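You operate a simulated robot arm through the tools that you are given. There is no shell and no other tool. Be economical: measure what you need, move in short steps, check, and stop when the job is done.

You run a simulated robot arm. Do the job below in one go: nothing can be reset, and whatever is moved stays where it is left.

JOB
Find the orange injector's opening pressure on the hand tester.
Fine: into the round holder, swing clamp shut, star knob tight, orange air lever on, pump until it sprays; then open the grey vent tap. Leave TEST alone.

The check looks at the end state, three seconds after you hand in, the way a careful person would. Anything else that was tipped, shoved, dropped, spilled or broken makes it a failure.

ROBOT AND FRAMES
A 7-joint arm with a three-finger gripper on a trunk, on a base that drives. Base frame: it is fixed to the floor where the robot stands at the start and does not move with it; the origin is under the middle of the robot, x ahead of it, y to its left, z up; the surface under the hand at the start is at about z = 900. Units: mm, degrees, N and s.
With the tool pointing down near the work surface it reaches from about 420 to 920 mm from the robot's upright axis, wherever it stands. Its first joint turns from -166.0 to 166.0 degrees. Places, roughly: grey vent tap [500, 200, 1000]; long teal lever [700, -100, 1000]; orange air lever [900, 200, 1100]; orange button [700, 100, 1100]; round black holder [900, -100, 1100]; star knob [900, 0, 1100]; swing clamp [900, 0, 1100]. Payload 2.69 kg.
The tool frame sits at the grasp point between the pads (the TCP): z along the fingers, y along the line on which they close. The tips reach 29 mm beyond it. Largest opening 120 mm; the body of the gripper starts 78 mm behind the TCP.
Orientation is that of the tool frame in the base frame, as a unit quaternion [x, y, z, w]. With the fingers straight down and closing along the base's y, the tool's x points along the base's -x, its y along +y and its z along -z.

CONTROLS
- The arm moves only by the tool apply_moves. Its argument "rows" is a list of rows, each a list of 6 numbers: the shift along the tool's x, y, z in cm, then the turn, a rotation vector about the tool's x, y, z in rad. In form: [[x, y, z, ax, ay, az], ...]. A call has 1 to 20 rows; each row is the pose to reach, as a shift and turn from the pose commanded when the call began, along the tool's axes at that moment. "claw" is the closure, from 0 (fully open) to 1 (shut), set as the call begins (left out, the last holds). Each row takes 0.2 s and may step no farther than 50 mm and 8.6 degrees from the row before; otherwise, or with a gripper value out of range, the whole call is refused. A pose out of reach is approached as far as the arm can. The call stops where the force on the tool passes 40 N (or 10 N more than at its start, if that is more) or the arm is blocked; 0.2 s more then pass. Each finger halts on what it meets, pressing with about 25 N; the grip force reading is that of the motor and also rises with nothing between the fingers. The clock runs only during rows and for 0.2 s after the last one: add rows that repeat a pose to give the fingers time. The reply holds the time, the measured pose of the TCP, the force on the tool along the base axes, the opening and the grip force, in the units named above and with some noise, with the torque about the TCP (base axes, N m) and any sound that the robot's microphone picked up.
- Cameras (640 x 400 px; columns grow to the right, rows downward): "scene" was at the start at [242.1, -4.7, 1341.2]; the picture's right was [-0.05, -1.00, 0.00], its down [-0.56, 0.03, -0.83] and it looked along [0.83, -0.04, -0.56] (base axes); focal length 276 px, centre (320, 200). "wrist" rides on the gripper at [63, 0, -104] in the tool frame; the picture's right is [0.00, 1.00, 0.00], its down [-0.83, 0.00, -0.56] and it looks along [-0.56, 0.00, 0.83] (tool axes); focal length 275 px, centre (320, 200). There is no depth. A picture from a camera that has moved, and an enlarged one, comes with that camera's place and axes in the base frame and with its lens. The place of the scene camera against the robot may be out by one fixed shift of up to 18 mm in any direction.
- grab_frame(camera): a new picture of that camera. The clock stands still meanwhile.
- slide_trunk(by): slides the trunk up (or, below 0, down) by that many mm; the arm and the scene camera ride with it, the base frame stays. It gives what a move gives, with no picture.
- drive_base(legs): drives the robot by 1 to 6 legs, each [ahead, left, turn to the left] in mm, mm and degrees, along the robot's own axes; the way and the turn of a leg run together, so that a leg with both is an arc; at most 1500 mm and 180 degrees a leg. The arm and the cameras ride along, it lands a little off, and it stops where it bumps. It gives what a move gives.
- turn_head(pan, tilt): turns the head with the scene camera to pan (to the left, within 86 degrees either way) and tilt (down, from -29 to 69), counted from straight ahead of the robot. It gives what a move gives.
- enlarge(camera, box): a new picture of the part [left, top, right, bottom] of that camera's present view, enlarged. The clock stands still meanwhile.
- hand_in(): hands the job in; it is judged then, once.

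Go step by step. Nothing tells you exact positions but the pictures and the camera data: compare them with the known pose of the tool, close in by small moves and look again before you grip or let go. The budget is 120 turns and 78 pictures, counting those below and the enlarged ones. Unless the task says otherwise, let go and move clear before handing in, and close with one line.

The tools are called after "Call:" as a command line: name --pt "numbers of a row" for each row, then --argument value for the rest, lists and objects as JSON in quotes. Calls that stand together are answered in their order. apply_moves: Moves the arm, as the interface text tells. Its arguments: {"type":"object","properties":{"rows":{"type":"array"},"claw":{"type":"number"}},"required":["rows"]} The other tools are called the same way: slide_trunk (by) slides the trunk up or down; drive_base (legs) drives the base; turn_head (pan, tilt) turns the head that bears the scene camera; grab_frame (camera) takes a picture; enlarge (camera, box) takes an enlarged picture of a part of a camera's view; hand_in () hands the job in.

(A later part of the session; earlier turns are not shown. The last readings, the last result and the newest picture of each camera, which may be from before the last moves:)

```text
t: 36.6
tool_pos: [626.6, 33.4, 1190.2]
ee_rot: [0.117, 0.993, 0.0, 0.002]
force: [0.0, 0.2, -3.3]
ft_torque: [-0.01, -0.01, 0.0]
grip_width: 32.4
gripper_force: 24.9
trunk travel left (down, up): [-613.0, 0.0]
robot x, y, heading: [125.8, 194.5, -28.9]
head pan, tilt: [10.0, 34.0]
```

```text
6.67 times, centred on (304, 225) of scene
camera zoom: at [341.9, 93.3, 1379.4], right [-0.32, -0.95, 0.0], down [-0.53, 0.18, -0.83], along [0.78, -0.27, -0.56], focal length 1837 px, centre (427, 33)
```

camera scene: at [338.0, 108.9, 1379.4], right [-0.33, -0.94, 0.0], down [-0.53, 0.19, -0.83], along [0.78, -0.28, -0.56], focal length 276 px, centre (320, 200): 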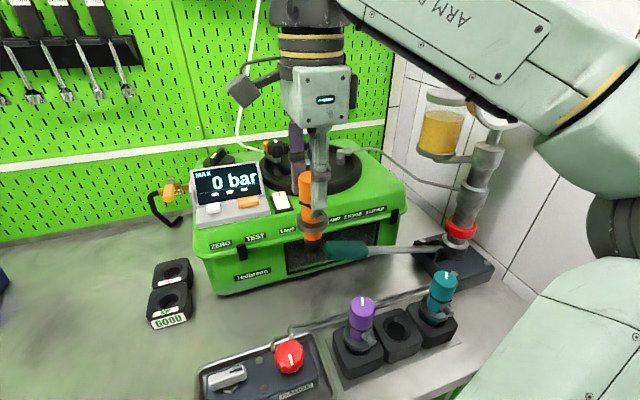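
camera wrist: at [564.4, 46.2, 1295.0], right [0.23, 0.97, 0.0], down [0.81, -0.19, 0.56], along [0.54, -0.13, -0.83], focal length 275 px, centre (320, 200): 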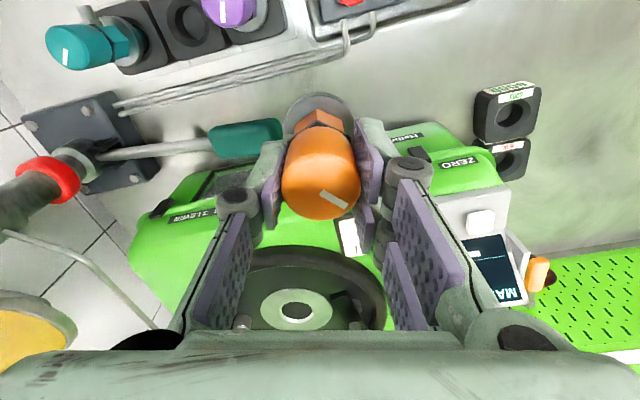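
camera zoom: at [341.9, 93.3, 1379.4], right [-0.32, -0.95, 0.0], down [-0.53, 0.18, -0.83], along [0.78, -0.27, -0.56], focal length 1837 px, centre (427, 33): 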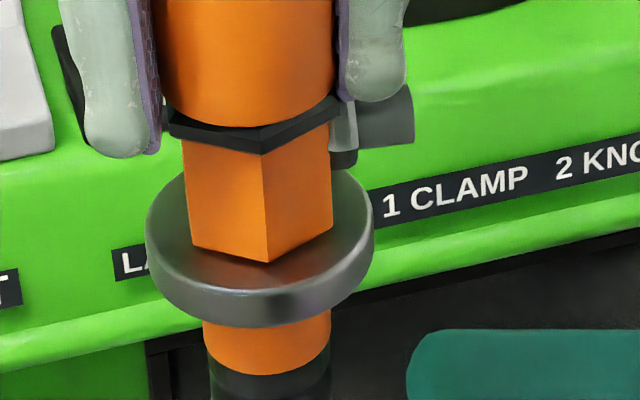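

The stub points right (-y) as wanted. Upright I lack the height to clear the ring's rim, so I'll carry the injector tilted about 30° with its tip forward, then straighten it as the tip enters the hole. First I'll tilt and approach partway.

Call:
apply_moves --pt "0 0 0 0 -0.131 0" --pt "0 0 -0.2 0 -0.262 0" --pt "0 0 -0.5 0 -0.393 0" --pt "0 0 -0.9 0 -0.5236 0" --pt "-3 -0.5 -0.9 0 -0.5236 0" --pt "-6 -1 -0.9 0 -0.5236 0" --pt "-9 -1.5 -0.9 0 -0.5236 0"

Call:
grab_frame --camera "scene"

```text
t: 38.2
tool_pos: [709.3, -2.5, 1199.6]
ee_rot: [0.113, 0.959, -0.031, 0.259]
force: [-9.5, 2.8, 6.8]
ft_torque: [0.13, 0.55, -0.01]
grip_width: 32.6
gripper_force: 25.4
trunk travel left (down, up): [-613.0, 0.0]
robot x, y, heading: [124.0, 194.8, -28.9]
head pan, tilt: [10.0, 34.0]
```

```text
39 pictures are left
camera scene: at [339.8, 94.2, 1380.1], right [-0.32, -0.95, 0.0], down [-0.53, 0.18, -0.83], along [0.79, -0.27, -0.56], focal length 276 px, centre (320, 200)
```

scene: 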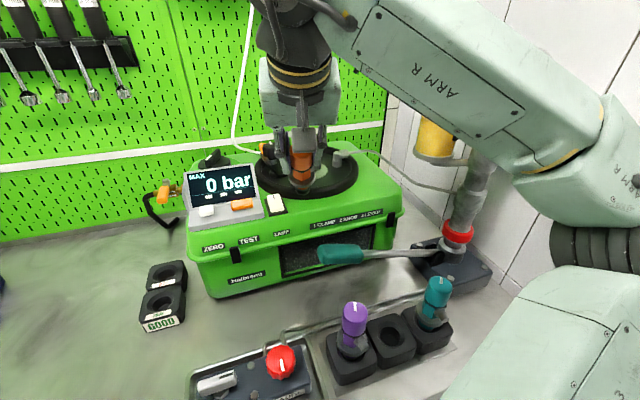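

There's a contact force, so the tip is touching the ring's rim. I'll back off straight away and look.

Call:
apply_moves --pt "2.6 0 -1.5 0 0 0" --pt "5.2 0 -3 0 0 0"

Call:
enlarge --camera "scene" --box '[220, 100, 380, 230]'

Call:
grab_frame --camera "wrist"

```text
t: 38.8
tool_pos: [653.7, 12.1, 1198.3]
ee_rot: [0.114, 0.959, -0.029, 0.258]
force: [0.4, -0.3, -3.6]
ft_torque: [0.04, 0.1, 0.01]
grip_width: 32.2
gripper_force: 25.2
trunk travel left (down, up): [-613.0, 0.0]
robot x, y, heading: [121.4, 200.0, -28.8]
head pan, tilt: [10.0, 34.0]
```

```text
3.08 times, centred on (300, 165) of scene
camera zoom: at [341.8, 93.2, 1379.4], right [-0.32, -0.95, 0.0], down [-0.53, 0.18, -0.83], along [0.78, -0.27, -0.56], focal length 848 px, centre (382, 308)
```

zoom: 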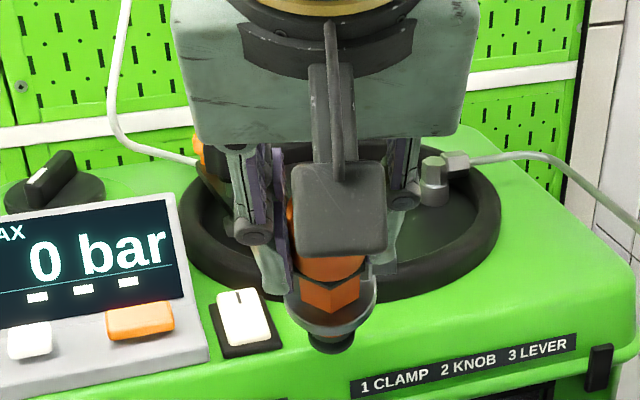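

```text
37 pictures are left
camera wrist: at [548.9, 35.5, 1257.4], right [0.23, 0.97, 0.0], down [0.43, -0.1, 0.9], along [0.87, -0.21, -0.44], focal length 275 px, centre (320, 200)
```

wrist: 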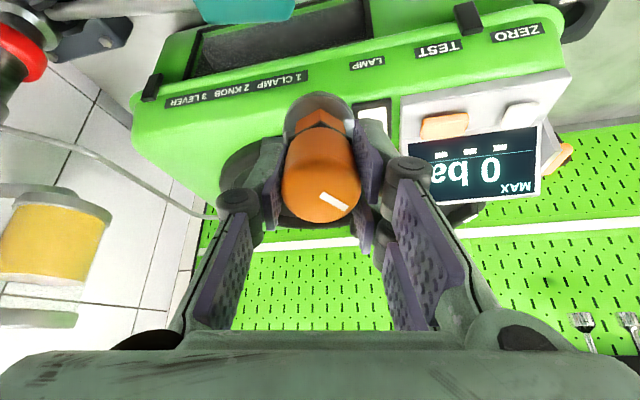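

The tip needs about 15–20 mm more clearance. I'll raise the TCP in the tilted pose, up to about 1222.

Call:
apply_moves --pt "-0.6 0 -1.08 0 0 0" --pt "-1.25 0 -2.165 0 0 0"

```text
t: 39.4
tool_pos: [652.4, 11.2, 1221.9]
ee_rot: [0.114, 0.959, -0.031, 0.259]
force: [-0.5, -0.9, -3.1]
ft_torque: [0.01, 0.1, 0.0]
grip_width: 32.5
gripper_force: 25.5
trunk travel left (down, up): [-613.0, 0.0]
robot x, y, heading: [124.0, 198.4, -29.2]
head pan, tilt: [10.0, 34.0]
```

1222 is reachable. Now I'll go forward over the rim so the tip sits above the hole.

Call:
apply_moves --pt "-3 -0.4 1.73 0 0 0" --pt "-6 -0.8 3.46 0 0 0" --pt "-9 -1.2 5.2 0 0 0" --pt "-12 -1.5 6.93 0 0 0" --pt "-14.9 -1.8 8.6 0 0 0"

Call:
enlarge --camera "scene" --box '[200, 60, 420, 200]'

Call:
grab_frame --camera "wrist"

```text
t: 40.6
tool_pos: [817.4, -47.7, 1224.0]
ee_rot: [0.114, 0.959, -0.031, 0.258]
force: [0.0, 0.7, -2.5]
ft_torque: [0.04, 0.06, -0.02]
grip_width: 32.1
gripper_force: 24.8
trunk travel left (down, up): [-613.0, 0.0]
robot x, y, heading: [124.9, 196.2, -29.0]
head pan, tilt: [10.0, 34.0]
```

```text
2.86 times, centred on (310, 130) of scene
camera zoom: at [342.3, 93.2, 1379.3], right [-0.32, -0.95, 0.0], down [-0.53, 0.18, -0.83], along [0.78, -0.27, -0.56], focal length 787 px, centre (349, 400)
```

zoom: 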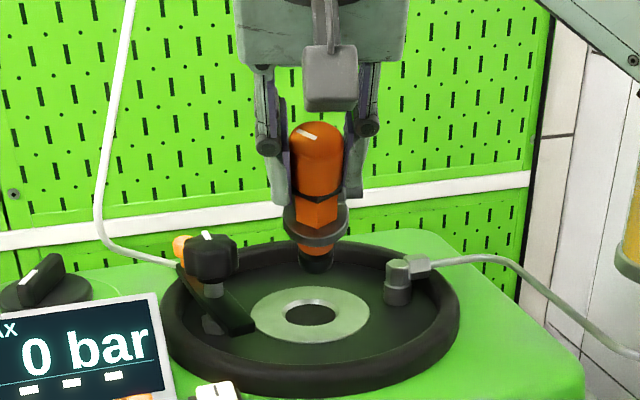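

```text
35 pictures are left
camera wrist: at [712.0, -23.3, 1282.7], right [0.23, 0.97, 0.0], down [0.43, -0.1, 0.9], along [0.87, -0.21, -0.44], focal length 275 px, centre (320, 200)
```

wrist: 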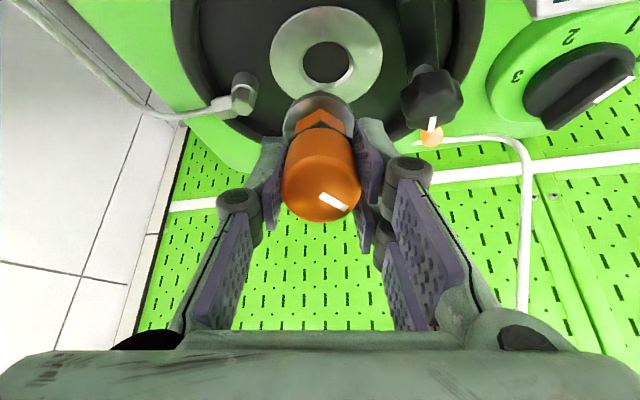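

The tip is over the holder with clearance. I'll lower and start to straighten it, ending with the tip just above the hole at a 20° tilt, then look.

Call:
apply_moves --pt "0.7 0.1 0.9 0 0 0" --pt "1.45 0.21 1.76 0 0 0" --pt "0.71 0.21 2.42 0 0.087 0" --pt "-0.03 0.21 3.07 0 0.1745 0"

Call:
enlarge --camera "scene" --box '[240, 90, 400, 200]'

Call:
grab_frame --camera "wrist"

```text
t: 41.6
tool_pos: [830.3, -47.3, 1196.2]
ee_rot: [0.116, 0.978, -0.019, 0.173]
force: [0.0, 0.5, -2.9]
ft_torque: [0.01, 0.06, -0.01]
grip_width: 32.3
gripper_force: 24.7
trunk travel left (down, up): [-613.0, 0.0]
robot x, y, heading: [125.4, 202.1, -29.2]
head pan, tilt: [10.0, 34.0]
```

```text
3.64 times, centred on (320, 145) of scene
camera zoom: at [342.2, 93.3, 1379.4], right [-0.32, -0.95, 0.0], down [-0.53, 0.18, -0.83], along [0.78, -0.27, -0.56], focal length 1002 px, centre (320, 400)
```

zoom: 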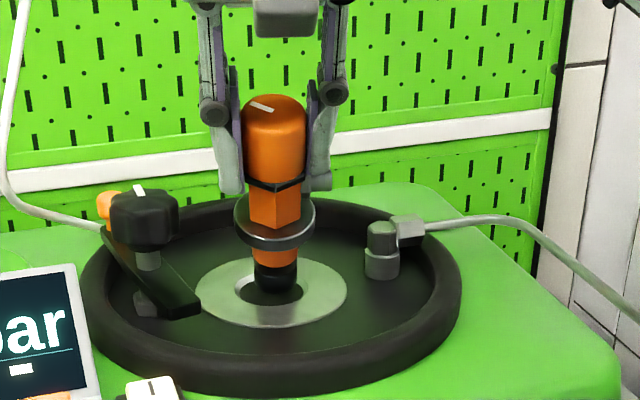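

```text
33 pictures are left
camera wrist: at [737.5, -27.0, 1273.7], right [0.23, 0.97, 0.0], down [0.57, -0.14, 0.81], along [0.79, -0.19, -0.59], focal length 275 px, centre (320, 200)
```

wrist: 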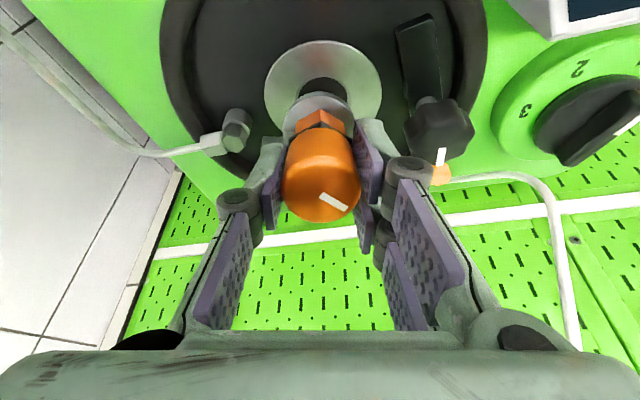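

The tip sits at the hole, about 3 mm too far toward -y. I'll correct that while straightening and lowering.

Call:
apply_moves --pt "-0.7 0.25 0.5 0 0.06 0" --pt "-1.33 0.3 1.04 0 0.122 0" --pt "-1.8 0.3 1.6 0 0.175 0" --pt "-2.25 0.3 2.2 0 0.227 0"

Call:
enlarge --camera "scene" --box '[260, 110, 360, 190]'

```text
t: 42.6
tool_pos: [858.5, -51.9, 1183.8]
ee_rot: [0.118, 0.991, -0.007, 0.061]
force: [-4.7, 0.5, -5.3]
ft_torque: [0.06, 0.52, -0.02]
grip_width: 32.6
gripper_force: 24.7
trunk travel left (down, up): [-613.0, 0.0]
robot x, y, heading: [126.2, 198.4, -28.8]
head pan, tilt: [10.0, 34.0]
```

```text
5.00 times, centred on (310, 150) of scene
camera zoom: at [341.4, 93.3, 1379.4], right [-0.32, -0.95, 0.0], down [-0.53, 0.18, -0.83], along [0.78, -0.27, -0.56], focal length 1378 px, centre (370, 450)
```

zoom: 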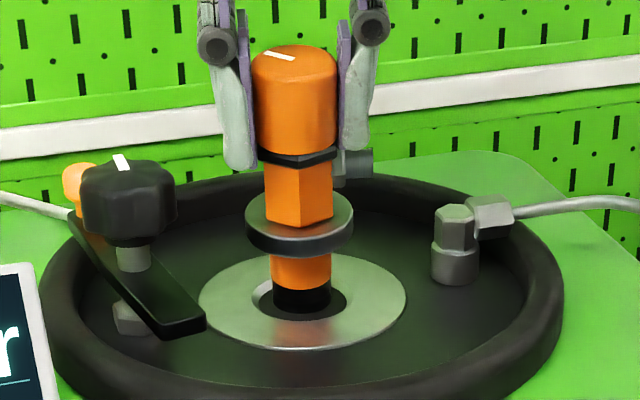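

The nozzle is entering but pressing lightly on the back edge. I'll shift back 3 mm as I bring it upright.

Call:
apply_moves --pt "0.3 0 0 0 0 0" --pt "-0.3 0 0.6 0 0.06 0" --pt "-1.0 0 1.23 0 0.122 0"

```text
t: 43.4
tool_pos: [870.4, -54.0, 1171.8]
ee_rot: [0.119, 0.993, 0.0, 0.002]
force: [0.5, 0.0, -3.0]
ft_torque: [0.0, 0.01, -0.02]
grip_width: 32.5
gripper_force: 24.8
trunk travel left (down, up): [-613.0, 0.0]
robot x, y, heading: [122.9, 200.4, -28.9]
head pan, tilt: [10.0, 34.0]
```

It's upright and free, so I'll lower it toward the seat.

Call:
apply_moves --pt "0 0 0.6 0 0 0" --pt "0 0 1.2 0 0 0" --pt "0 0 1.8 0 0 0"

Call:
enlarge --camera "scene" --box '[260, 110, 360, 190]'

Call:
grab_frame --camera "wrist"

```text
t: 44.2
tool_pos: [869.7, -54.0, 1157.0]
ee_rot: [0.118, 0.993, 0.001, 0.003]
force: [2.4, -2.2, 11.0]
ft_torque: [-0.18, -0.4, -0.03]
grip_width: 32.5
gripper_force: 24.3
trunk travel left (down, up): [-613.0, 0.0]
robot x, y, heading: [126.4, 199.5, -29.1]
head pan, tilt: [10.0, 34.0]
```

```text
5.00 times, centred on (310, 150) of scene
camera zoom: at [340.9, 93.4, 1380.0], right [-0.32, -0.95, 0.0], down [-0.53, 0.18, -0.83], along [0.78, -0.27, -0.56], focal length 1378 px, centre (370, 450)
```

zoom: 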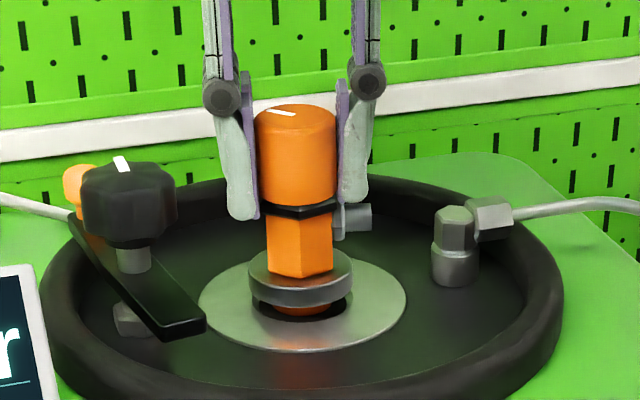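

```text
30 pictures are left
camera wrist: at [807.1, -40.8, 1262.1], right [0.23, 0.97, 0.0], down [0.81, -0.19, 0.56], along [0.55, -0.13, -0.83], focal length 275 px, centre (320, 200)
```

wrist: 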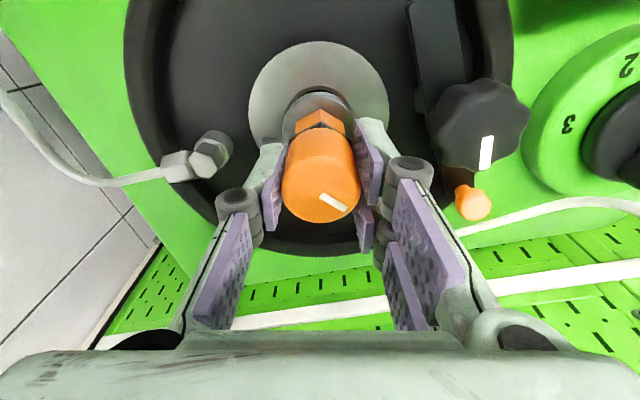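

It met an edge about 8 mm short of seating, and the force says to shift toward +x and -y. I'll lift slightly, shift and lower again.

Call:
apply_moves --pt "0 0 -0.5 0 0 0" --pt "-0.23 -0.1 -0.4 0 0 0" --pt "-0.23 -0.1 0 0 0 0" --pt "-0.23 -0.1 0.3 0 0 0"

```text
t: 45.2
tool_pos: [870.6, -55.8, 1155.7]
ee_rot: [0.118, 0.993, 0.0, 0.005]
force: [-3.4, -1.5, 20.8]
ft_torque: [-0.01, 0.16, -0.03]
grip_width: 32.9
gripper_force: 25.5
trunk travel left (down, up): [-613.0, 0.0]
robot x, y, heading: [124.3, 201.1, -29.1]
head pan, tilt: [10.0, 34.0]
```

It's still resting on something near 1156. I'll ease up and try the mid offset with small wiggles.

Call:
apply_moves --pt "0.12 0 -0.6 0 0 0" --pt "0.12 -0.05 -0.2 0 0 0" --pt "0.12 -0.15 -0.1 0 0 0" --pt "0.05 -0.2 0 0 0 0" --pt "0.12 -0.3 0 0 0 0" --pt "0.12 -0.1 0.1 0 0 0"

Call:
enlarge --camera "scene" --box '[270, 140, 350, 190]'

```text
t: 46.6
tool_pos: [868.7, -57.0, 1152.4]
ee_rot: [0.118, 0.993, 0.0, 0.002]
force: [-0.7, 1.2, 23.1]
ft_torque: [0.01, -0.06, -0.03]
grip_width: 32.2
gripper_force: 25.4
trunk travel left (down, up): [-613.0, 0.0]
robot x, y, heading: [122.4, 201.5, -29.2]
head pan, tilt: [10.0, 34.0]
```

```text
8.00 times, centred on (310, 165) of scene
camera zoom: at [339.7, 94.1, 1380.1], right [-0.32, -0.95, 0.0], down [-0.53, 0.18, -0.83], along [0.79, -0.27, -0.56], focal length 2205 px, centre (400, 480)
```

zoom: 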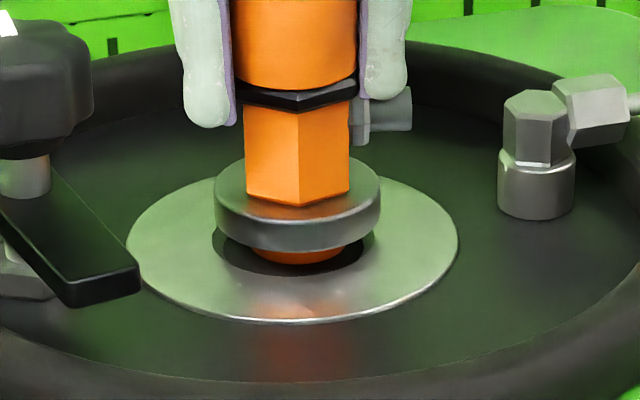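

The gap under the flange is still there. I'll do a gentle search, shifting about 2–3 mm toward the robot under light pressure.

Call:
apply_moves --pt "0 0 -0.15 0 0 0" --pt "0.2 0 -0.15 0 0 0" --pt "0.4 0 -0.15 0 0 0"

Call:
apply_moves --pt "-0.2 -0.2 0 0 0 0" --pt "-0.2 -0.4 0 0 0 0"

```text
t: 47.4
tool_pos: [866.4, -56.2, 1153.0]
ee_rot: [0.118, 0.993, 0.001, 0.002]
force: [6.8, 0.0, 15.9]
ft_torque: [-0.24, -0.62, 0.06]
grip_width: 32.2
gripper_force: 25.0
trunk travel left (down, up): [-613.0, 0.0]
robot x, y, heading: [124.1, 198.4, -28.7]
head pan, tilt: [10.0, 34.0]
```

```text
t: 48.0
tool_pos: [866.8, -57.8, 1153.0]
ee_rot: [0.117, 0.993, -0.001, 0.0]
force: [-2.5, 7.2, 6.2]
ft_torque: [0.35, 0.31, -0.04]
grip_width: 32.0
gripper_force: 25.0
trunk travel left (down, up): [-613.0, 0.0]
robot x, y, heading: [121.8, 197.2, -29.1]
head pan, tilt: [10.0, 34.0]
```

The nozzle is now captive in a snug bore, with walls on both sides. I'll centre it and press down again.

Call:
apply_moves --pt "-0.05 0.3 -0.1 0 0 0" --pt "-0.05 0.3 0.2 0 0 0" --pt "-0.05 0.3 0.4 0 0 0" --pt "-0.05 0.3 0.5 0 0 0"

Call:
enlarge --camera "scene" --box '[270, 140, 350, 190]'

```text
t: 49.1
tool_pos: [867.1, -57.5, 1151.9]
ee_rot: [0.12, 0.993, 0.0, 0.006]
force: [-4.8, 0.3, 16.3]
ft_torque: [-0.08, 0.76, 0.05]
grip_width: 32.2
gripper_force: 25.1
trunk travel left (down, up): [-613.0, 0.0]
robot x, y, heading: [125.8, 193.9, -29.0]
head pan, tilt: [10.0, 34.0]
stopped in row 4: the force on the tool passed its limit at 41 N (the readings are from after the stop); the commanded pose is now the measured one
```

```text
8.00 times, centred on (310, 165) of scene
camera zoom: at [339.9, 93.6, 1379.7], right [-0.33, -0.95, 0.0], down [-0.53, 0.18, -0.83], along [0.78, -0.27, -0.56], focal length 2205 px, centre (400, 480)
```

zoom: 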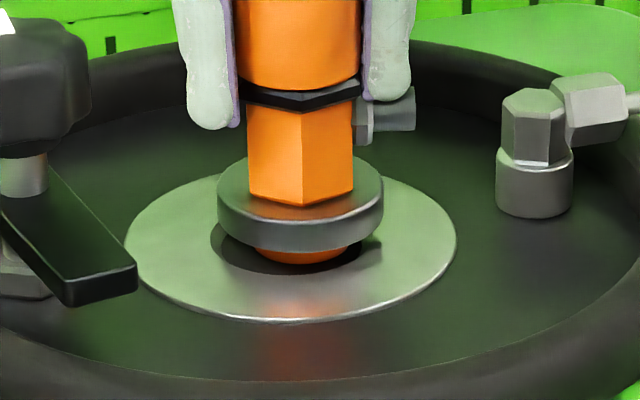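

It's on a hard floor inside the bore. I'll relax, open the fingers a little and see how the injector settles by itself.

Call:
apply_moves --pt "0 0 -0.1 0 0 0" --pt "0 0 -0.1 0 0 0" --pt "0 0 -0.1 0 0 0" --claw 0.55

Call:
enlarge --camera "scene" --box '[270, 140, 350, 190]'

```text
t: 49.9
tool_pos: [868.0, -57.8, 1151.2]
ee_rot: [0.119, 0.993, 0.001, 0.005]
force: [-0.2, 1.7, 1.5]
ft_torque: [-0.05, 0.03, -0.01]
grip_width: 54.1
gripper_force: 0.0
trunk travel left (down, up): [-613.0, 0.0]
robot x, y, heading: [121.3, 197.3, -28.9]
head pan, tilt: [10.0, 34.0]
```

```text
8.00 times, centred on (310, 165) of scene
camera zoom: at [341.7, 93.3, 1379.5], right [-0.32, -0.95, 0.0], down [-0.53, 0.18, -0.83], along [0.78, -0.27, -0.56], focal length 2205 px, centre (400, 480)
```

zoom: 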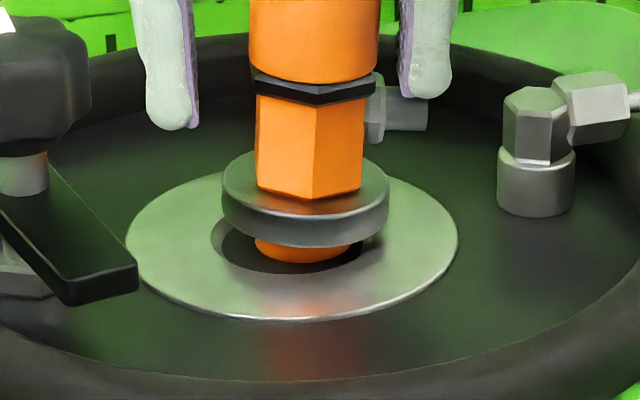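

Released, it leans a few degrees, so it was perched on a ledge. The contact torques put the bore centre near (868.3, -56). I'll regrip there, lift slightly and check that it's upright.

Call:
apply_moves --pt "0 0.17 0 0 0 0" --pt "0 0.17 0 0 0 0" --pt "0 0.17 0 0 0 0" --pt "0 0.17 0 0 0 0" --claw 1

Call:
apply_moves --pt "0 0 -0.5 0 0 0" --pt "0 0 -1.0 0 0 0"

Call:
enlarge --camera "wrist" --box '[230, 30, 410, 230]'

Call:
enlarge --camera "scene" --box '[270, 140, 350, 190]'

```text
t: 50.9
tool_pos: [869.7, -55.5, 1151.9]
ee_rot: [0.119, 0.993, 0.0, 0.006]
force: [0.1, -0.4, 14.1]
ft_torque: [-0.17, 0.04, 0.0]
grip_width: 32.4
gripper_force: 25.1
trunk travel left (down, up): [-613.0, 0.0]
robot x, y, heading: [121.5, 200.5, -29.0]
head pan, tilt: [10.0, 34.0]
```

```text
t: 51.5
tool_pos: [868.1, -57.2, 1159.8]
ee_rot: [0.12, 0.993, 0.0, 0.004]
force: [0.3, 0.6, -3.4]
ft_torque: [-0.02, -0.02, 0.01]
grip_width: 32.0
gripper_force: 25.3
trunk travel left (down, up): [-613.0, 0.0]
robot x, y, heading: [123.4, 199.5, -28.9]
head pan, tilt: [10.0, 34.0]
```

```text
2.00 times, centred on (320, 130) of wrist
camera zoom: at [806.6, -43.3, 1264.6], right [0.23, 0.97, 0.0], down [0.8, -0.19, 0.56], along [0.55, -0.13, -0.83], focal length 551 px, centre (320, 340)
```

zoom: 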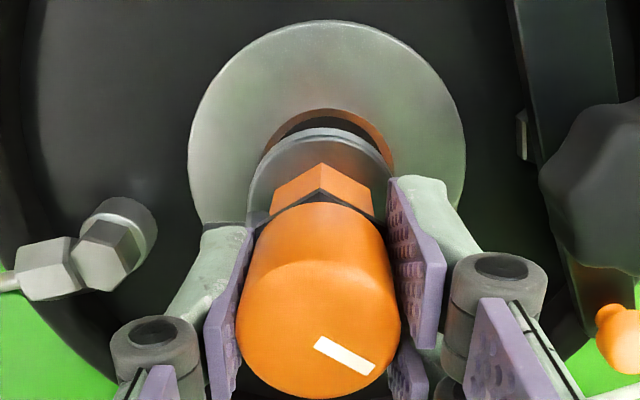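

```text
8.00 times, centred on (310, 165) of scene
camera zoom: at [342.0, 93.2, 1379.3], right [-0.33, -0.95, 0.0], down [-0.53, 0.18, -0.83], along [0.78, -0.27, -0.56], focal length 2205 px, centre (400, 480)
```

zoom: 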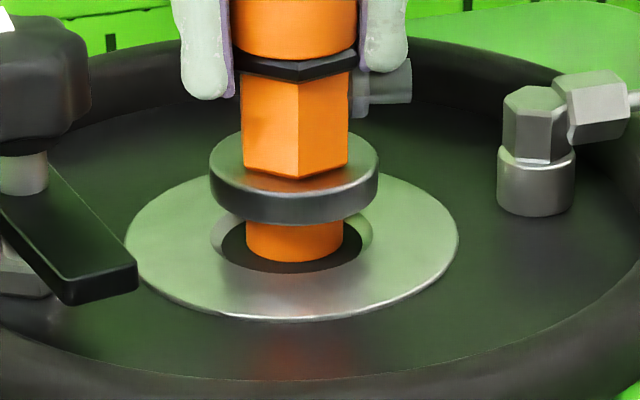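

It's upright again and about 1–2 mm short of centre in +Y. I'll shift, lower to light contact and make a small circular search.

Call:
apply_moves --pt "0 0.12 0 0 0 0" --pt "0 0.12 0.4 0 0 0" --pt "0 0.12 0.8 0 0 0" --pt "0.15 0.12 0.95 0 0 0" --pt "0.1 0.22 0.95 0 0 0" --pt "0 0.27 0.95 0 0 0" --pt "-0.1 0.22 0.95 0 0 0" --pt "-0.15 0.12 0.95 0 0 0" --pt "-0.1 0.02 0.95 0 0 0" --pt "0 -0.03 0.95 0 0 0" --pt "0.1 0.02 0.95 0 0 0" --pt "0 0.12 0.95 0 0 0"

Call:
apply_moves --pt "0 0 0.2 0 0 0" --pt "0 0 0.2 0 0 0"

```text
t: 54.1
tool_pos: [868.8, -55.0, 1151.3]
ee_rot: [0.119, 0.993, -0.001, 0.005]
force: [-1.2, 2.3, 13.5]
ft_torque: [0.11, 0.12, -0.05]
grip_width: 32.2
gripper_force: 25.0
trunk travel left (down, up): [-613.0, 0.0]
robot x, y, heading: [120.8, 197.6, -28.9]
head pan, tilt: [10.0, 34.0]
```

```text
t: 54.7
tool_pos: [868.5, -53.9, 1152.2]
ee_rot: [0.119, 0.993, 0.0, 0.007]
force: [1.6, 1.2, 29.6]
ft_torque: [-0.27, -0.1, 0.03]
grip_width: 32.2
gripper_force: 24.6
trunk travel left (down, up): [-613.0, 0.0]
robot x, y, heading: [124.7, 195.4, -29.2]
head pan, tilt: [10.0, 34.0]
```

The floor is consistently at TCP 1151.5, and the clamp bar (top near z = 1106) would just clear the flange there, so the injector is seated. I'll release it gently, rise and look at the clamp.

Call:
apply_moves --pt "0 0 -0.25 0 0 0"

Call:
apply_moves --pt "0 0 0 0 0 0" --pt "0 0 0 0 0 0" --pt "0 0 -1 0 0 0" --pt "0 0 -2.5 0 0 0" --claw 0.55

Call:
apply_moves --pt "0.3 0 -0.2 0 -0.1 0" --pt "0.6 0 -0.6 0 -0.2 0" --pt "0.9 0 -1.2 0 -0.3 0" --pt "2 0 -2 0 -0.3 0" --pt "5 0 -3 0 -0.3 0" --pt "9 0 -3 0 -0.3 0"

Call:
enlarge --camera "scene" --box '[250, 100, 370, 200]'

Call:
grab_frame --camera "wrist"

```text
t: 55.1
tool_pos: [869.2, -55.0, 1153.3]
ee_rot: [0.119, 0.993, -0.001, 0.006]
force: [4.5, 1.7, 23.9]
ft_torque: [-0.17, -0.35, 0.02]
grip_width: 32.2
gripper_force: 25.0
trunk travel left (down, up): [-613.0, 0.0]
robot x, y, heading: [126.9, 198.6, -29.1]
head pan, tilt: [10.0, 34.0]
```

```text
t: 56.1
tool_pos: [869.7, -56.2, 1173.8]
ee_rot: [0.119, 0.993, 0.002, 0.007]
force: [-0.6, 0.0, 0.4]
ft_torque: [0.01, 0.02, -0.01]
grip_width: 54.2
gripper_force: 0.0
trunk travel left (down, up): [-613.0, 0.0]
robot x, y, heading: [123.9, 197.8, -29.2]
head pan, tilt: [10.0, 34.0]
```

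```text
t: 57.5
tool_pos: [781.7, -34.3, 1207.8]
ee_rot: [0.119, 0.981, -0.018, 0.154]
force: [0.8, 0.2, 0.3]
ft_torque: [0.0, -0.03, 0.03]
grip_width: 54.0
gripper_force: 0.1
trunk travel left (down, up): [-613.0, 0.0]
robot x, y, heading: [125.3, 196.9, -29.1]
head pan, tilt: [10.0, 34.0]
```

```text
4.00 times, centred on (310, 150) of scene
camera zoom: at [341.3, 93.1, 1379.6], right [-0.32, -0.95, 0.0], down [-0.53, 0.18, -0.83], along [0.78, -0.27, -0.56], focal length 1102 px, centre (360, 400)
```

zoom: 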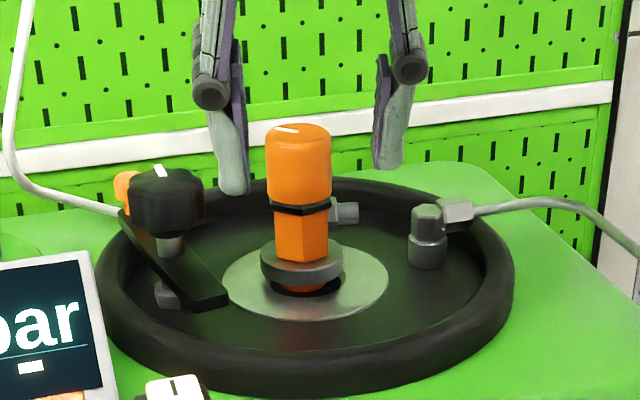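

```text
23 pictures are left
camera wrist: at [692.0, -14.3, 1288.8], right [0.23, 0.97, 0.0], down [0.6, -0.15, 0.78], along [0.76, -0.18, -0.62], focal length 275 px, centre (320, 200)
```

wrist: 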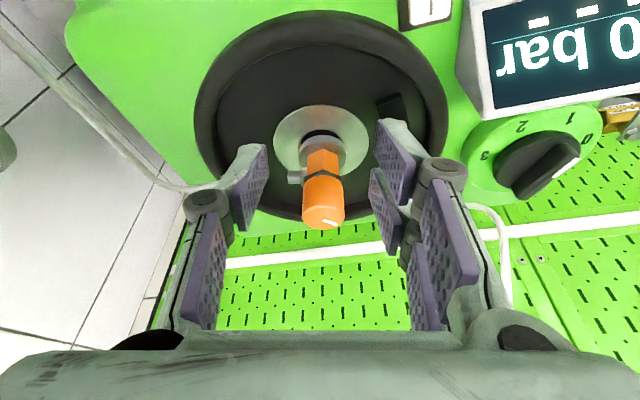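

The injector stands well in the holder. Next I'll swing the clamp: close the fingers and place them left of the bar's front tip, above the rim.

Call:
apply_moves --pt "0.4 2 1.3 0 0 0" --pt "0.83 4 2.67 0 0.1 0" --pt "0.4 6 2.9 0 0.2 0" --pt "-0.5 8.16 3.1 0 0.3 0" --pt "-1.27 8.16 3.32 0 0.3 0" --claw 1

```text
t: 58.7
tool_pos: [823.3, 39.2, 1178.9]
ee_rot: [0.121, 0.993, 0.0, 0.005]
force: [-0.1, 0.9, -0.3]
ft_torque: [-0.03, 0.02, 0.01]
grip_width: 0.1
gripper_force: 24.6
trunk travel left (down, up): [-613.0, 0.0]
robot x, y, heading: [126.3, 201.3, -29.0]
head pan, tilt: [10.0, 34.0]
```

Now I'll descend beside the bar and check from both cameras.

Call:
apply_moves --pt "0 0 2 0 0 0" --pt "0 0 4 0 0 0" --pt "0 0 5 0 0 0"

Call:
enlarge --camera "scene" --box '[230, 90, 350, 190]'

Call:
grab_frame --camera "wrist"

```text
t: 59.5
tool_pos: [823.9, 39.8, 1129.2]
ee_rot: [0.12, 0.993, -0.001, 0.005]
force: [0.3, -0.8, -0.4]
ft_torque: [0.04, 0.0, -0.05]
grip_width: 0.1
gripper_force: 24.9
trunk travel left (down, up): [-613.0, 0.0]
robot x, y, heading: [126.2, 198.2, -29.0]
head pan, tilt: [10.0, 34.0]
```

```text
4.00 times, centred on (290, 140) of scene
camera zoom: at [341.8, 93.2, 1379.5], right [-0.33, -0.95, 0.0], down [-0.53, 0.18, -0.83], along [0.78, -0.27, -0.56], focal length 1102 px, centre (440, 440)
```

zoom: 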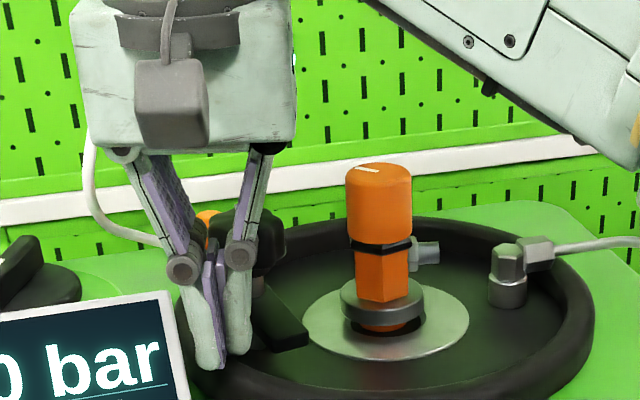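

```text
21 pictures are left
camera wrist: at [760.6, 52.9, 1233.6], right [0.23, 0.97, 0.0], down [0.8, -0.19, 0.56], along [0.55, -0.13, -0.83], focal length 275 px, centre (320, 200)
```

wrist: 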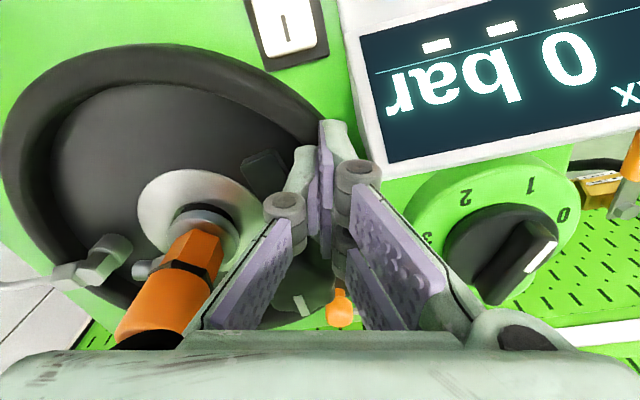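

The fingers are beside the bar tip with a 10 mm gap. I'll lower 5 mm and push the bar along its arc toward -y, in two parts.

Call:
apply_moves --pt "0 0 0.5 0 0 0" --pt "0.28 -1.03 0.5 0 0 0" --pt "0.29 -1.76 0.5 0 0 0" --pt "0.2 -2.47 0.5 0 0 0" --pt "-0.19 -3.5 0.5 0 0 0"

Call:
enlarge --camera "scene" --box '[230, 90, 350, 190]'

```text
t: 60.7
tool_pos: [817.7, 6.1, 1123.6]
ee_rot: [0.118, 0.993, 0.0, 0.004]
force: [-1.8, 1.8, 3.3]
ft_torque: [0.11, 0.11, -0.01]
grip_width: 0.0
gripper_force: 28.2
trunk travel left (down, up): [-613.0, 0.0]
robot x, y, heading: [124.2, 198.0, -29.1]
head pan, tilt: [10.0, 34.0]
```

```text
4.00 times, centred on (290, 140) of scene
camera zoom: at [341.3, 93.4, 1379.6], right [-0.33, -0.95, 0.0], down [-0.53, 0.18, -0.83], along [0.78, -0.27, -0.56], focal length 1102 px, centre (440, 440)
```

zoom: 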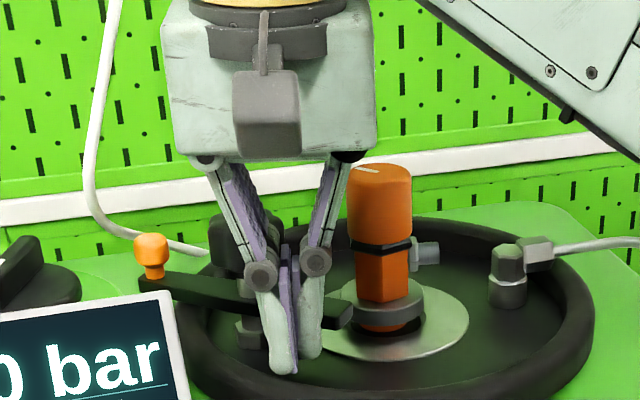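

It works: the bar pivots under the knob, with an orange ball on its rear end. I'll continue the arc.

Call:
apply_moves --pt "-0.63 -0.88 0 0 0 0" --pt "-1.05 -1.25 0 0 0 0" --pt "-1.48 -1.57 0 0 0 0" --pt "-2.0 -1.82 0 0 0 0" --pt "-2.47 -2.02 0 0 0 0"

Call:
enlarge --camera "scene" --box '[230, 90, 350, 190]'

```text
t: 61.9
tool_pos: [835.3, -17.1, 1123.1]
ee_rot: [0.118, 0.993, 0.0, 0.003]
force: [-10.4, 5.1, -2.6]
ft_torque: [0.09, 0.3, 0.17]
grip_width: 0.0
gripper_force: 28.6
trunk travel left (down, up): [-613.0, 0.0]
robot x, y, heading: [127.1, 198.4, -29.2]
head pan, tilt: [10.0, 34.0]
```

```text
4.00 times, centred on (290, 140) of scene
camera zoom: at [340.8, 93.7, 1379.6], right [-0.32, -0.95, 0.0], down [-0.53, 0.18, -0.83], along [0.78, -0.27, -0.56], focal length 1102 px, centre (440, 440)
```

zoom: 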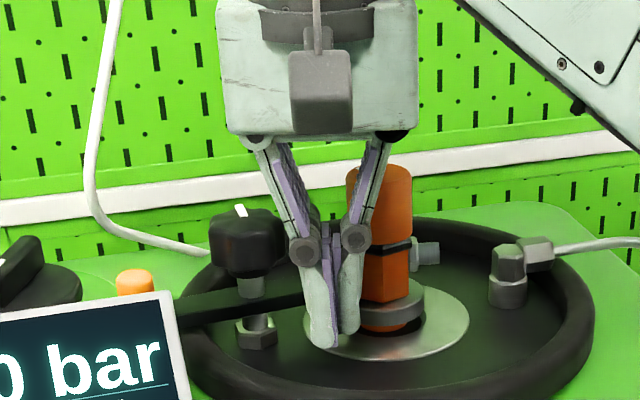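

The resistance rose to 10 N, so it may be at its stop or touching the injector. I'll look from the wrist.

Call:
grab_frame --camera "wrist"

```text
18 pictures are left
camera wrist: at [772.0, -4.7, 1229.3], right [0.23, 0.97, 0.0], down [0.8, -0.19, 0.56], along [0.55, -0.13, -0.83], focal length 275 px, centre (320, 200)
```

wrist: 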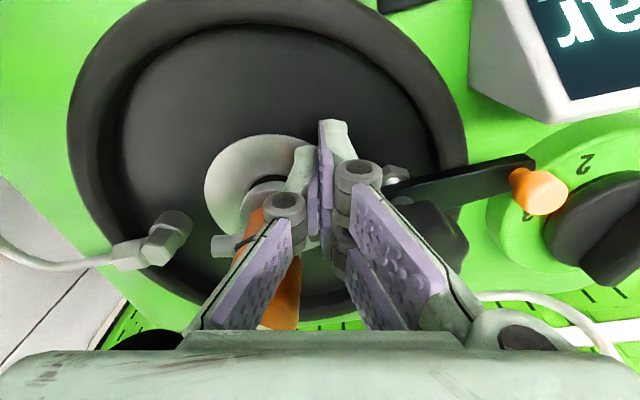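

The bar points nearly at the injector, at about 270–276°. I'll back the fingers off and lift so I can see whether it rests over the flange.

Call:
apply_moves --pt "2 1 0 0 0 0" --pt "4 2 0 0 0 0" --pt "5 3 -3 0 0 0" --pt "6 6 -5 0 0 0"

Call:
enlarge --camera "scene" --box '[250, 120, 340, 190]'

```text
t: 62.9
tool_pos: [790.3, 53.7, 1173.9]
ee_rot: [0.121, 0.993, 0.0, 0.006]
force: [-0.5, -0.1, -0.5]
ft_torque: [-0.05, 0.04, -0.04]
grip_width: 0.2
gripper_force: 28.8
trunk travel left (down, up): [-613.0, 0.0]
robot x, y, heading: [124.9, 200.0, -29.1]
head pan, tilt: [10.0, 34.0]
```

```text
5.71 times, centred on (295, 155) of scene
camera zoom: at [341.7, 93.8, 1379.5], right [-0.33, -0.95, 0.0], down [-0.53, 0.18, -0.83], along [0.78, -0.27, -0.56], focal length 1575 px, centre (463, 457)
```

zoom: 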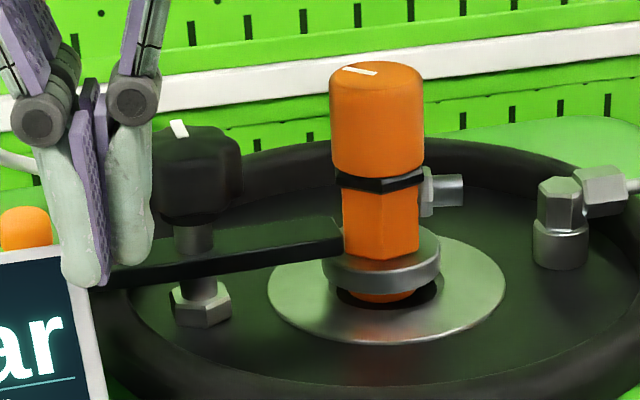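

The clamp bar lies over the flange beside the hex. Next is the star knob near (858, 16, 1135): I'll open the fingers, pre-turn counter-clockwise and look down on it.

Call:
apply_moves --pt "-1.5 -0.5 0 0 0 -0.14" --pt "-3 -1 0 0 0 -0.28" --pt "-4.5 -1.5 0 0 0 -0.42" --pt "-6 -1.8 0 0 0 -0.42" --pt "-7.0 -2 0 0 0 -0.42" --claw 0.5

Call:
grab_frame --camera "wrist"

```text
t: 64.1
tool_pos: [854.7, 16.8, 1173.1]
ee_rot: [-0.091, 0.996, -0.002, 0.005]
force: [1.3, -0.7, 0.3]
ft_torque: [0.0, 0.02, -0.01]
grip_width: 60.1
gripper_force: 0.2
trunk travel left (down, up): [-613.0, 0.0]
robot x, y, heading: [123.4, 197.7, -29.0]
head pan, tilt: [10.0, 34.0]
```

```text
16 pictures are left
camera wrist: at [791.2, 4.2, 1278.5], right [-0.18, 0.98, 0.0], down [0.81, 0.15, 0.56], along [0.55, 0.1, -0.83], focal length 275 px, centre (320, 200)
```

wrist: 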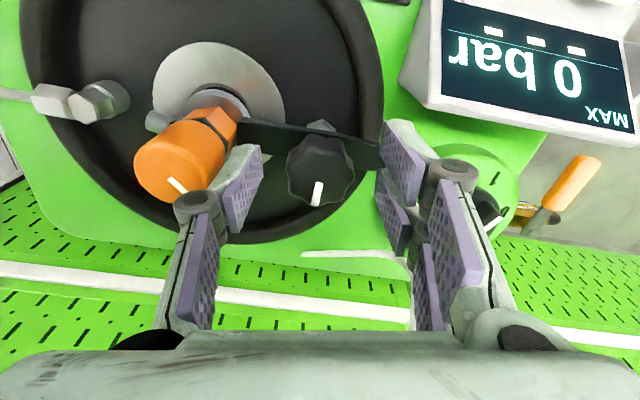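

The knob centre is about 9 mm farther forward. I'll shift, descend around it and grip.

Call:
apply_moves --pt "-0.9 -0.1 0 0 0 0" --pt "-0.9 -0.1 1.5 0 0 0" --pt "-0.9 -0.1 3.1 0 0 0"

Call:
apply_moves --pt "0 0 0 0 0 0" --pt "0 0 0 0 0 0" --pt "0 0 0 0 0 0" --pt "0 0 0 0 0 0" --claw 1

Call:
grab_frame --camera "wrist"

```text
t: 64.9
tool_pos: [863.4, 16.7, 1143.0]
ee_rot: [-0.09, 0.996, -0.002, 0.005]
force: [0.5, -0.3, 0.3]
ft_torque: [-0.02, 0.01, 0.01]
grip_width: 60.1
gripper_force: 0.1
trunk travel left (down, up): [-613.0, 0.0]
robot x, y, heading: [121.6, 200.1, -29.0]
head pan, tilt: [10.0, 34.0]
```

```text
t: 65.9
tool_pos: [863.9, 17.4, 1142.8]
ee_rot: [-0.091, 0.996, -0.001, 0.005]
force: [-2.4, 0.8, -2.6]
ft_torque: [0.12, -0.13, 0.04]
grip_width: 35.4
gripper_force: 41.5
trunk travel left (down, up): [-613.0, 0.0]
robot x, y, heading: [121.2, 197.2, -28.9]
head pan, tilt: [10.0, 34.0]
```

```text
15 pictures are left
camera wrist: at [800.2, 5.6, 1247.3], right [-0.18, 0.98, 0.0], down [0.81, 0.15, 0.56], along [0.55, 0.1, -0.83], focal length 275 px, centre (320, 200)
```

wrist: 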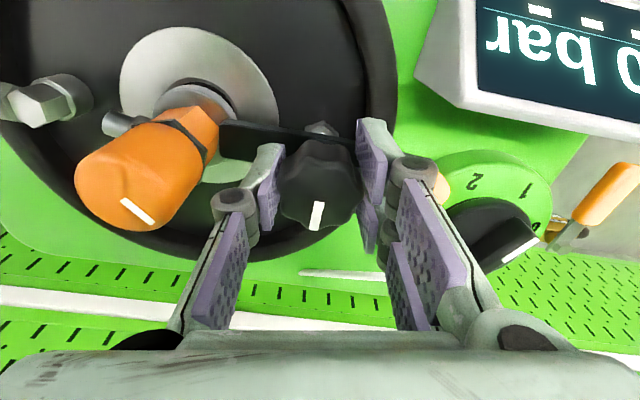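

The knob is gripped at 35 mm and centred. I'll turn it clockwise and watch the torque.

Call:
apply_moves --pt "0 0 0 0 0 0.14" --pt "0 0 0 0 0 0.28" --pt "0 0 0 0 0 0.42" --pt "0 0 0 0 0 0.56" --pt "0 0 0 0 0 0.7" --pt "0 0 0 0 0 0.84"

Call:
apply_moves --pt "0 0 0 0 0 0.14" --pt "0 0 0 0 0 0.28" --pt "0 0 0 0 0 0.42" --pt "0 0 0 0 0 0.56" --pt "0 0 0 0 0 0.7" --pt "0 0 0 0 0 0.84"

```text
t: 67.3
tool_pos: [863.9, 18.8, 1143.0]
ee_rot: [0.325, 0.946, 0.0, 0.005]
force: [-12.4, 11.6, -10.2]
ft_torque: [-0.03, 0.37, -0.01]
grip_width: 35.4
gripper_force: 45.2
trunk travel left (down, up): [-613.0, 0.0]
robot x, y, heading: [121.7, 201.4, -28.8]
head pan, tilt: [10.0, 34.0]
```

```text
t: 68.7
tool_pos: [864.8, 19.0, 1143.2]
ee_rot: [0.682, 0.732, 0.002, 0.004]
force: [-6.5, 14.8, -11.7]
ft_torque: [-0.77, -0.1, 0.01]
grip_width: 35.4
gripper_force: 44.8
trunk travel left (down, up): [-613.0, 0.0]
robot x, y, heading: [125.1, 196.8, -28.7]
head pan, tilt: [10.0, 34.0]
```

About 96° turned, with torque still near zero. I'll continue clockwise as far as the wrist allows.

Call:
apply_moves --pt "0 0 0.05 0 0 0.14" --pt "0 0 0.1 0 0 0.28" --pt "0 0 0.1 0 0 0.42" --pt "0 0 0.1 0 0 0.56" --pt "0 0 0.1 0 0 0.7" --pt "0 0 0.1 0 0 0.84"

Call:
apply_moves --pt "0 0 0 0 0 0.14" --pt "0 0 0 0 0 0.28" --pt "0 0 0 0 0 0.42" --pt "0 0 0 0 0 0.56" --pt "0 0 0 0 0 0.7" --pt "0 0 0 0 0 0.84"

```text
t: 70.1
tool_pos: [864.7, 18.9, 1142.5]
ee_rot: [0.921, 0.389, 0.004, 0.002]
force: [7.8, 9.3, 6.2]
ft_torque: [0.2, 0.09, 0.28]
grip_width: 35.2
gripper_force: 44.8
trunk travel left (down, up): [-613.0, 0.0]
robot x, y, heading: [120.6, 201.1, -29.1]
head pan, tilt: [10.0, 34.0]
```

```text
t: 71.5
tool_pos: [865.0, 18.0, 1142.1]
ee_rot: [1.0, -0.02, 0.005, 0.001]
force: [5.3, 7.5, -0.6]
ft_torque: [0.08, -0.15, 0.69]
grip_width: 35.1
gripper_force: 45.4
trunk travel left (down, up): [-613.0, 0.0]
robot x, y, heading: [121.9, 201.2, -29.1]
head pan, tilt: [10.0, 34.0]
```

The torque is rising (0.69 N m), so the knob is tightening. I'll turn a bit further.

Call:
apply_moves --pt "0 0 0 0 0 0.14" --pt "0 0 0 0 0 0.28" --pt "0 0 0 0 0 0.42"

Call:
grab_frame --camera "wrist"

```text
t: 72.3
tool_pos: [866.0, 18.3, 1143.6]
ee_rot: [0.974, -0.228, 0.005, 0.0]
force: [8.5, 9.1, -1.5]
ft_torque: [0.18, -0.27, 0.62]
grip_width: 35.0
gripper_force: 44.7
trunk travel left (down, up): [-613.0, 0.0]
robot x, y, heading: [126.2, 197.9, -29.2]
head pan, tilt: [10.0, 34.0]
```

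```text
14 pictures are left
camera wrist: at [920.2, -10.2, 1247.8], right [-0.44, -0.9, 0.0], down [-0.75, 0.37, 0.55], along [-0.49, 0.24, -0.84], focal length 275 px, centre (320, 200)
```

wrist: 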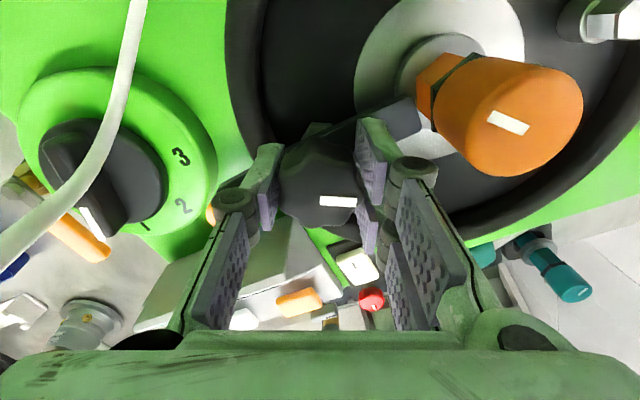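

The mark shows the knob stopped while the fingers slipped at about 0.65 N m, so it's tight. I'll release, rise and unwind the wrist.

Call:
apply_moves --pt "0 0 0 0 0 0" --pt "0 0 0 0 0 0" --pt "0 0 -1.5 0 0 0" --pt "0 0 -3 0 0 0" --claw 0.55

Call:
apply_moves --pt "1 0 0 0 0 -0.14" --pt "2 0 0 0 0 -0.28" --pt "3 0 0 0 0 -0.42" --pt "4 0 0 0 0 -0.56" --pt "5 0 0 0 0 -0.7" --pt "5 0 0 0 0 -0.84" --pt "5 0 0 0 0 -0.98" --pt "5 0 0 0 0 -1.12" --pt "5 0 0 0 0 -1.26" --pt "5 0 0 0 0 -1.4" --pt "5 0 0 0 0 -1.54" --pt "5 0 0 0 0 -1.68" --pt "5 0 0 0 0 -1.82" --pt "5 0 0 0 0 -1.96" --pt "5 0 0 0 0 -2.1" --pt "5 0 0 0 0 -2.24" --pt "5 0 0 0 0 -2.38" --claw 1

```text
t: 73.3
tool_pos: [862.6, 17.2, 1172.8]
ee_rot: [0.974, -0.227, 0.005, 0.0]
force: [0.1, -0.6, 0.2]
ft_torque: [-0.01, 0.0, 0.03]
grip_width: 54.0
gripper_force: 0.0
trunk travel left (down, up): [-613.0, 0.0]
robot x, y, heading: [123.1, 197.3, -29.0]
head pan, tilt: [10.0, 34.0]
```

```text
t: 76.9
tool_pos: [900.5, -5.1, 1171.6]
ee_rot: [0.568, 0.823, 0.003, 0.006]
force: [-1.3, -0.5, 0.1]
ft_torque: [0.02, -0.02, -0.02]
grip_width: 0.0
gripper_force: 28.9
trunk travel left (down, up): [-613.0, 0.0]
robot x, y, heading: [125.9, 198.6, -28.7]
head pan, tilt: [10.0, 34.0]
```

Next is the air lever, which lies near (871, 235, 1076), left of the tester. I'll take the hand out between knob and injector, then around in front of the display.

Call:
apply_moves --pt "-1.4 -0.54 0 0 0 0" --pt "-0.3 -3.5 0 0 0 0.0" --pt "0.9 -6.7 0 0 0 0" --pt "2.2 -9.9 0 0 0 0" --pt "4.0 -13.5 0 0 0 -0.1" --pt "6.5 -16.5 0 0 0 -0.2" --pt "10 -18.5 0 0 0 -0.33" --pt "14 -17 0 0 0 -0.46" --pt "18 -15.5 0 0 0 -0.6" --pt "22 -14 0 0 0 -0.74" --pt "26 -12.5 0 0 0 -0.88" --pt "29 -11.3 0 0 0 -1.02" --pt "29.5 -11 0 0 0 -1.16"

Call:
grab_frame --camera "wrist"

```text
t: 79.7
tool_pos: [703.6, 235.2, 1169.7]
ee_rot: [0.029, 1.0, 0.0, 0.005]
force: [-0.2, 0.6, 0.2]
ft_torque: [0.02, 0.01, 0.0]
grip_width: 0.0
gripper_force: 28.6
trunk travel left (down, up): [-613.0, 0.0]
robot x, y, heading: [123.4, 202.2, -29.2]
head pan, tilt: [10.0, 34.0]
```

```text
13 pictures are left
camera wrist: at [639.8, 236.7, 1274.9], right [0.05, 1.0, 0.0], down [0.82, -0.04, 0.56], along [0.56, -0.03, -0.83], focal length 275 px, centre (320, 200)
```

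wrist: 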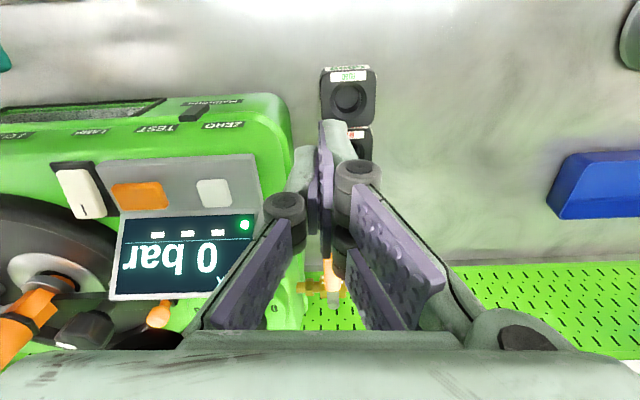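

The display now shows a green indicator, so the clamp is accepted. I'll enlarge the air lever to see how it turns.

Call:
enlarge --camera "scene" --box '[130, 150, 250, 225]'

```text
5.33 times, centred on (190, 188) of scene
camera zoom: at [341.7, 93.1, 1379.5], right [-0.33, -0.95, 0.0], down [-0.53, 0.18, -0.83], along [0.78, -0.27, -0.56], focal length 1470 px, centre (1013, 267)
```

zoom: 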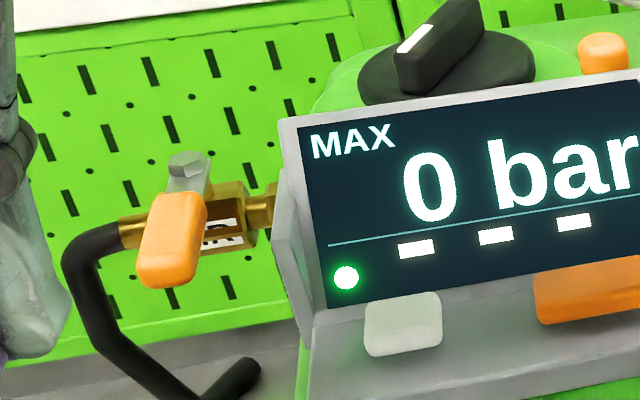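

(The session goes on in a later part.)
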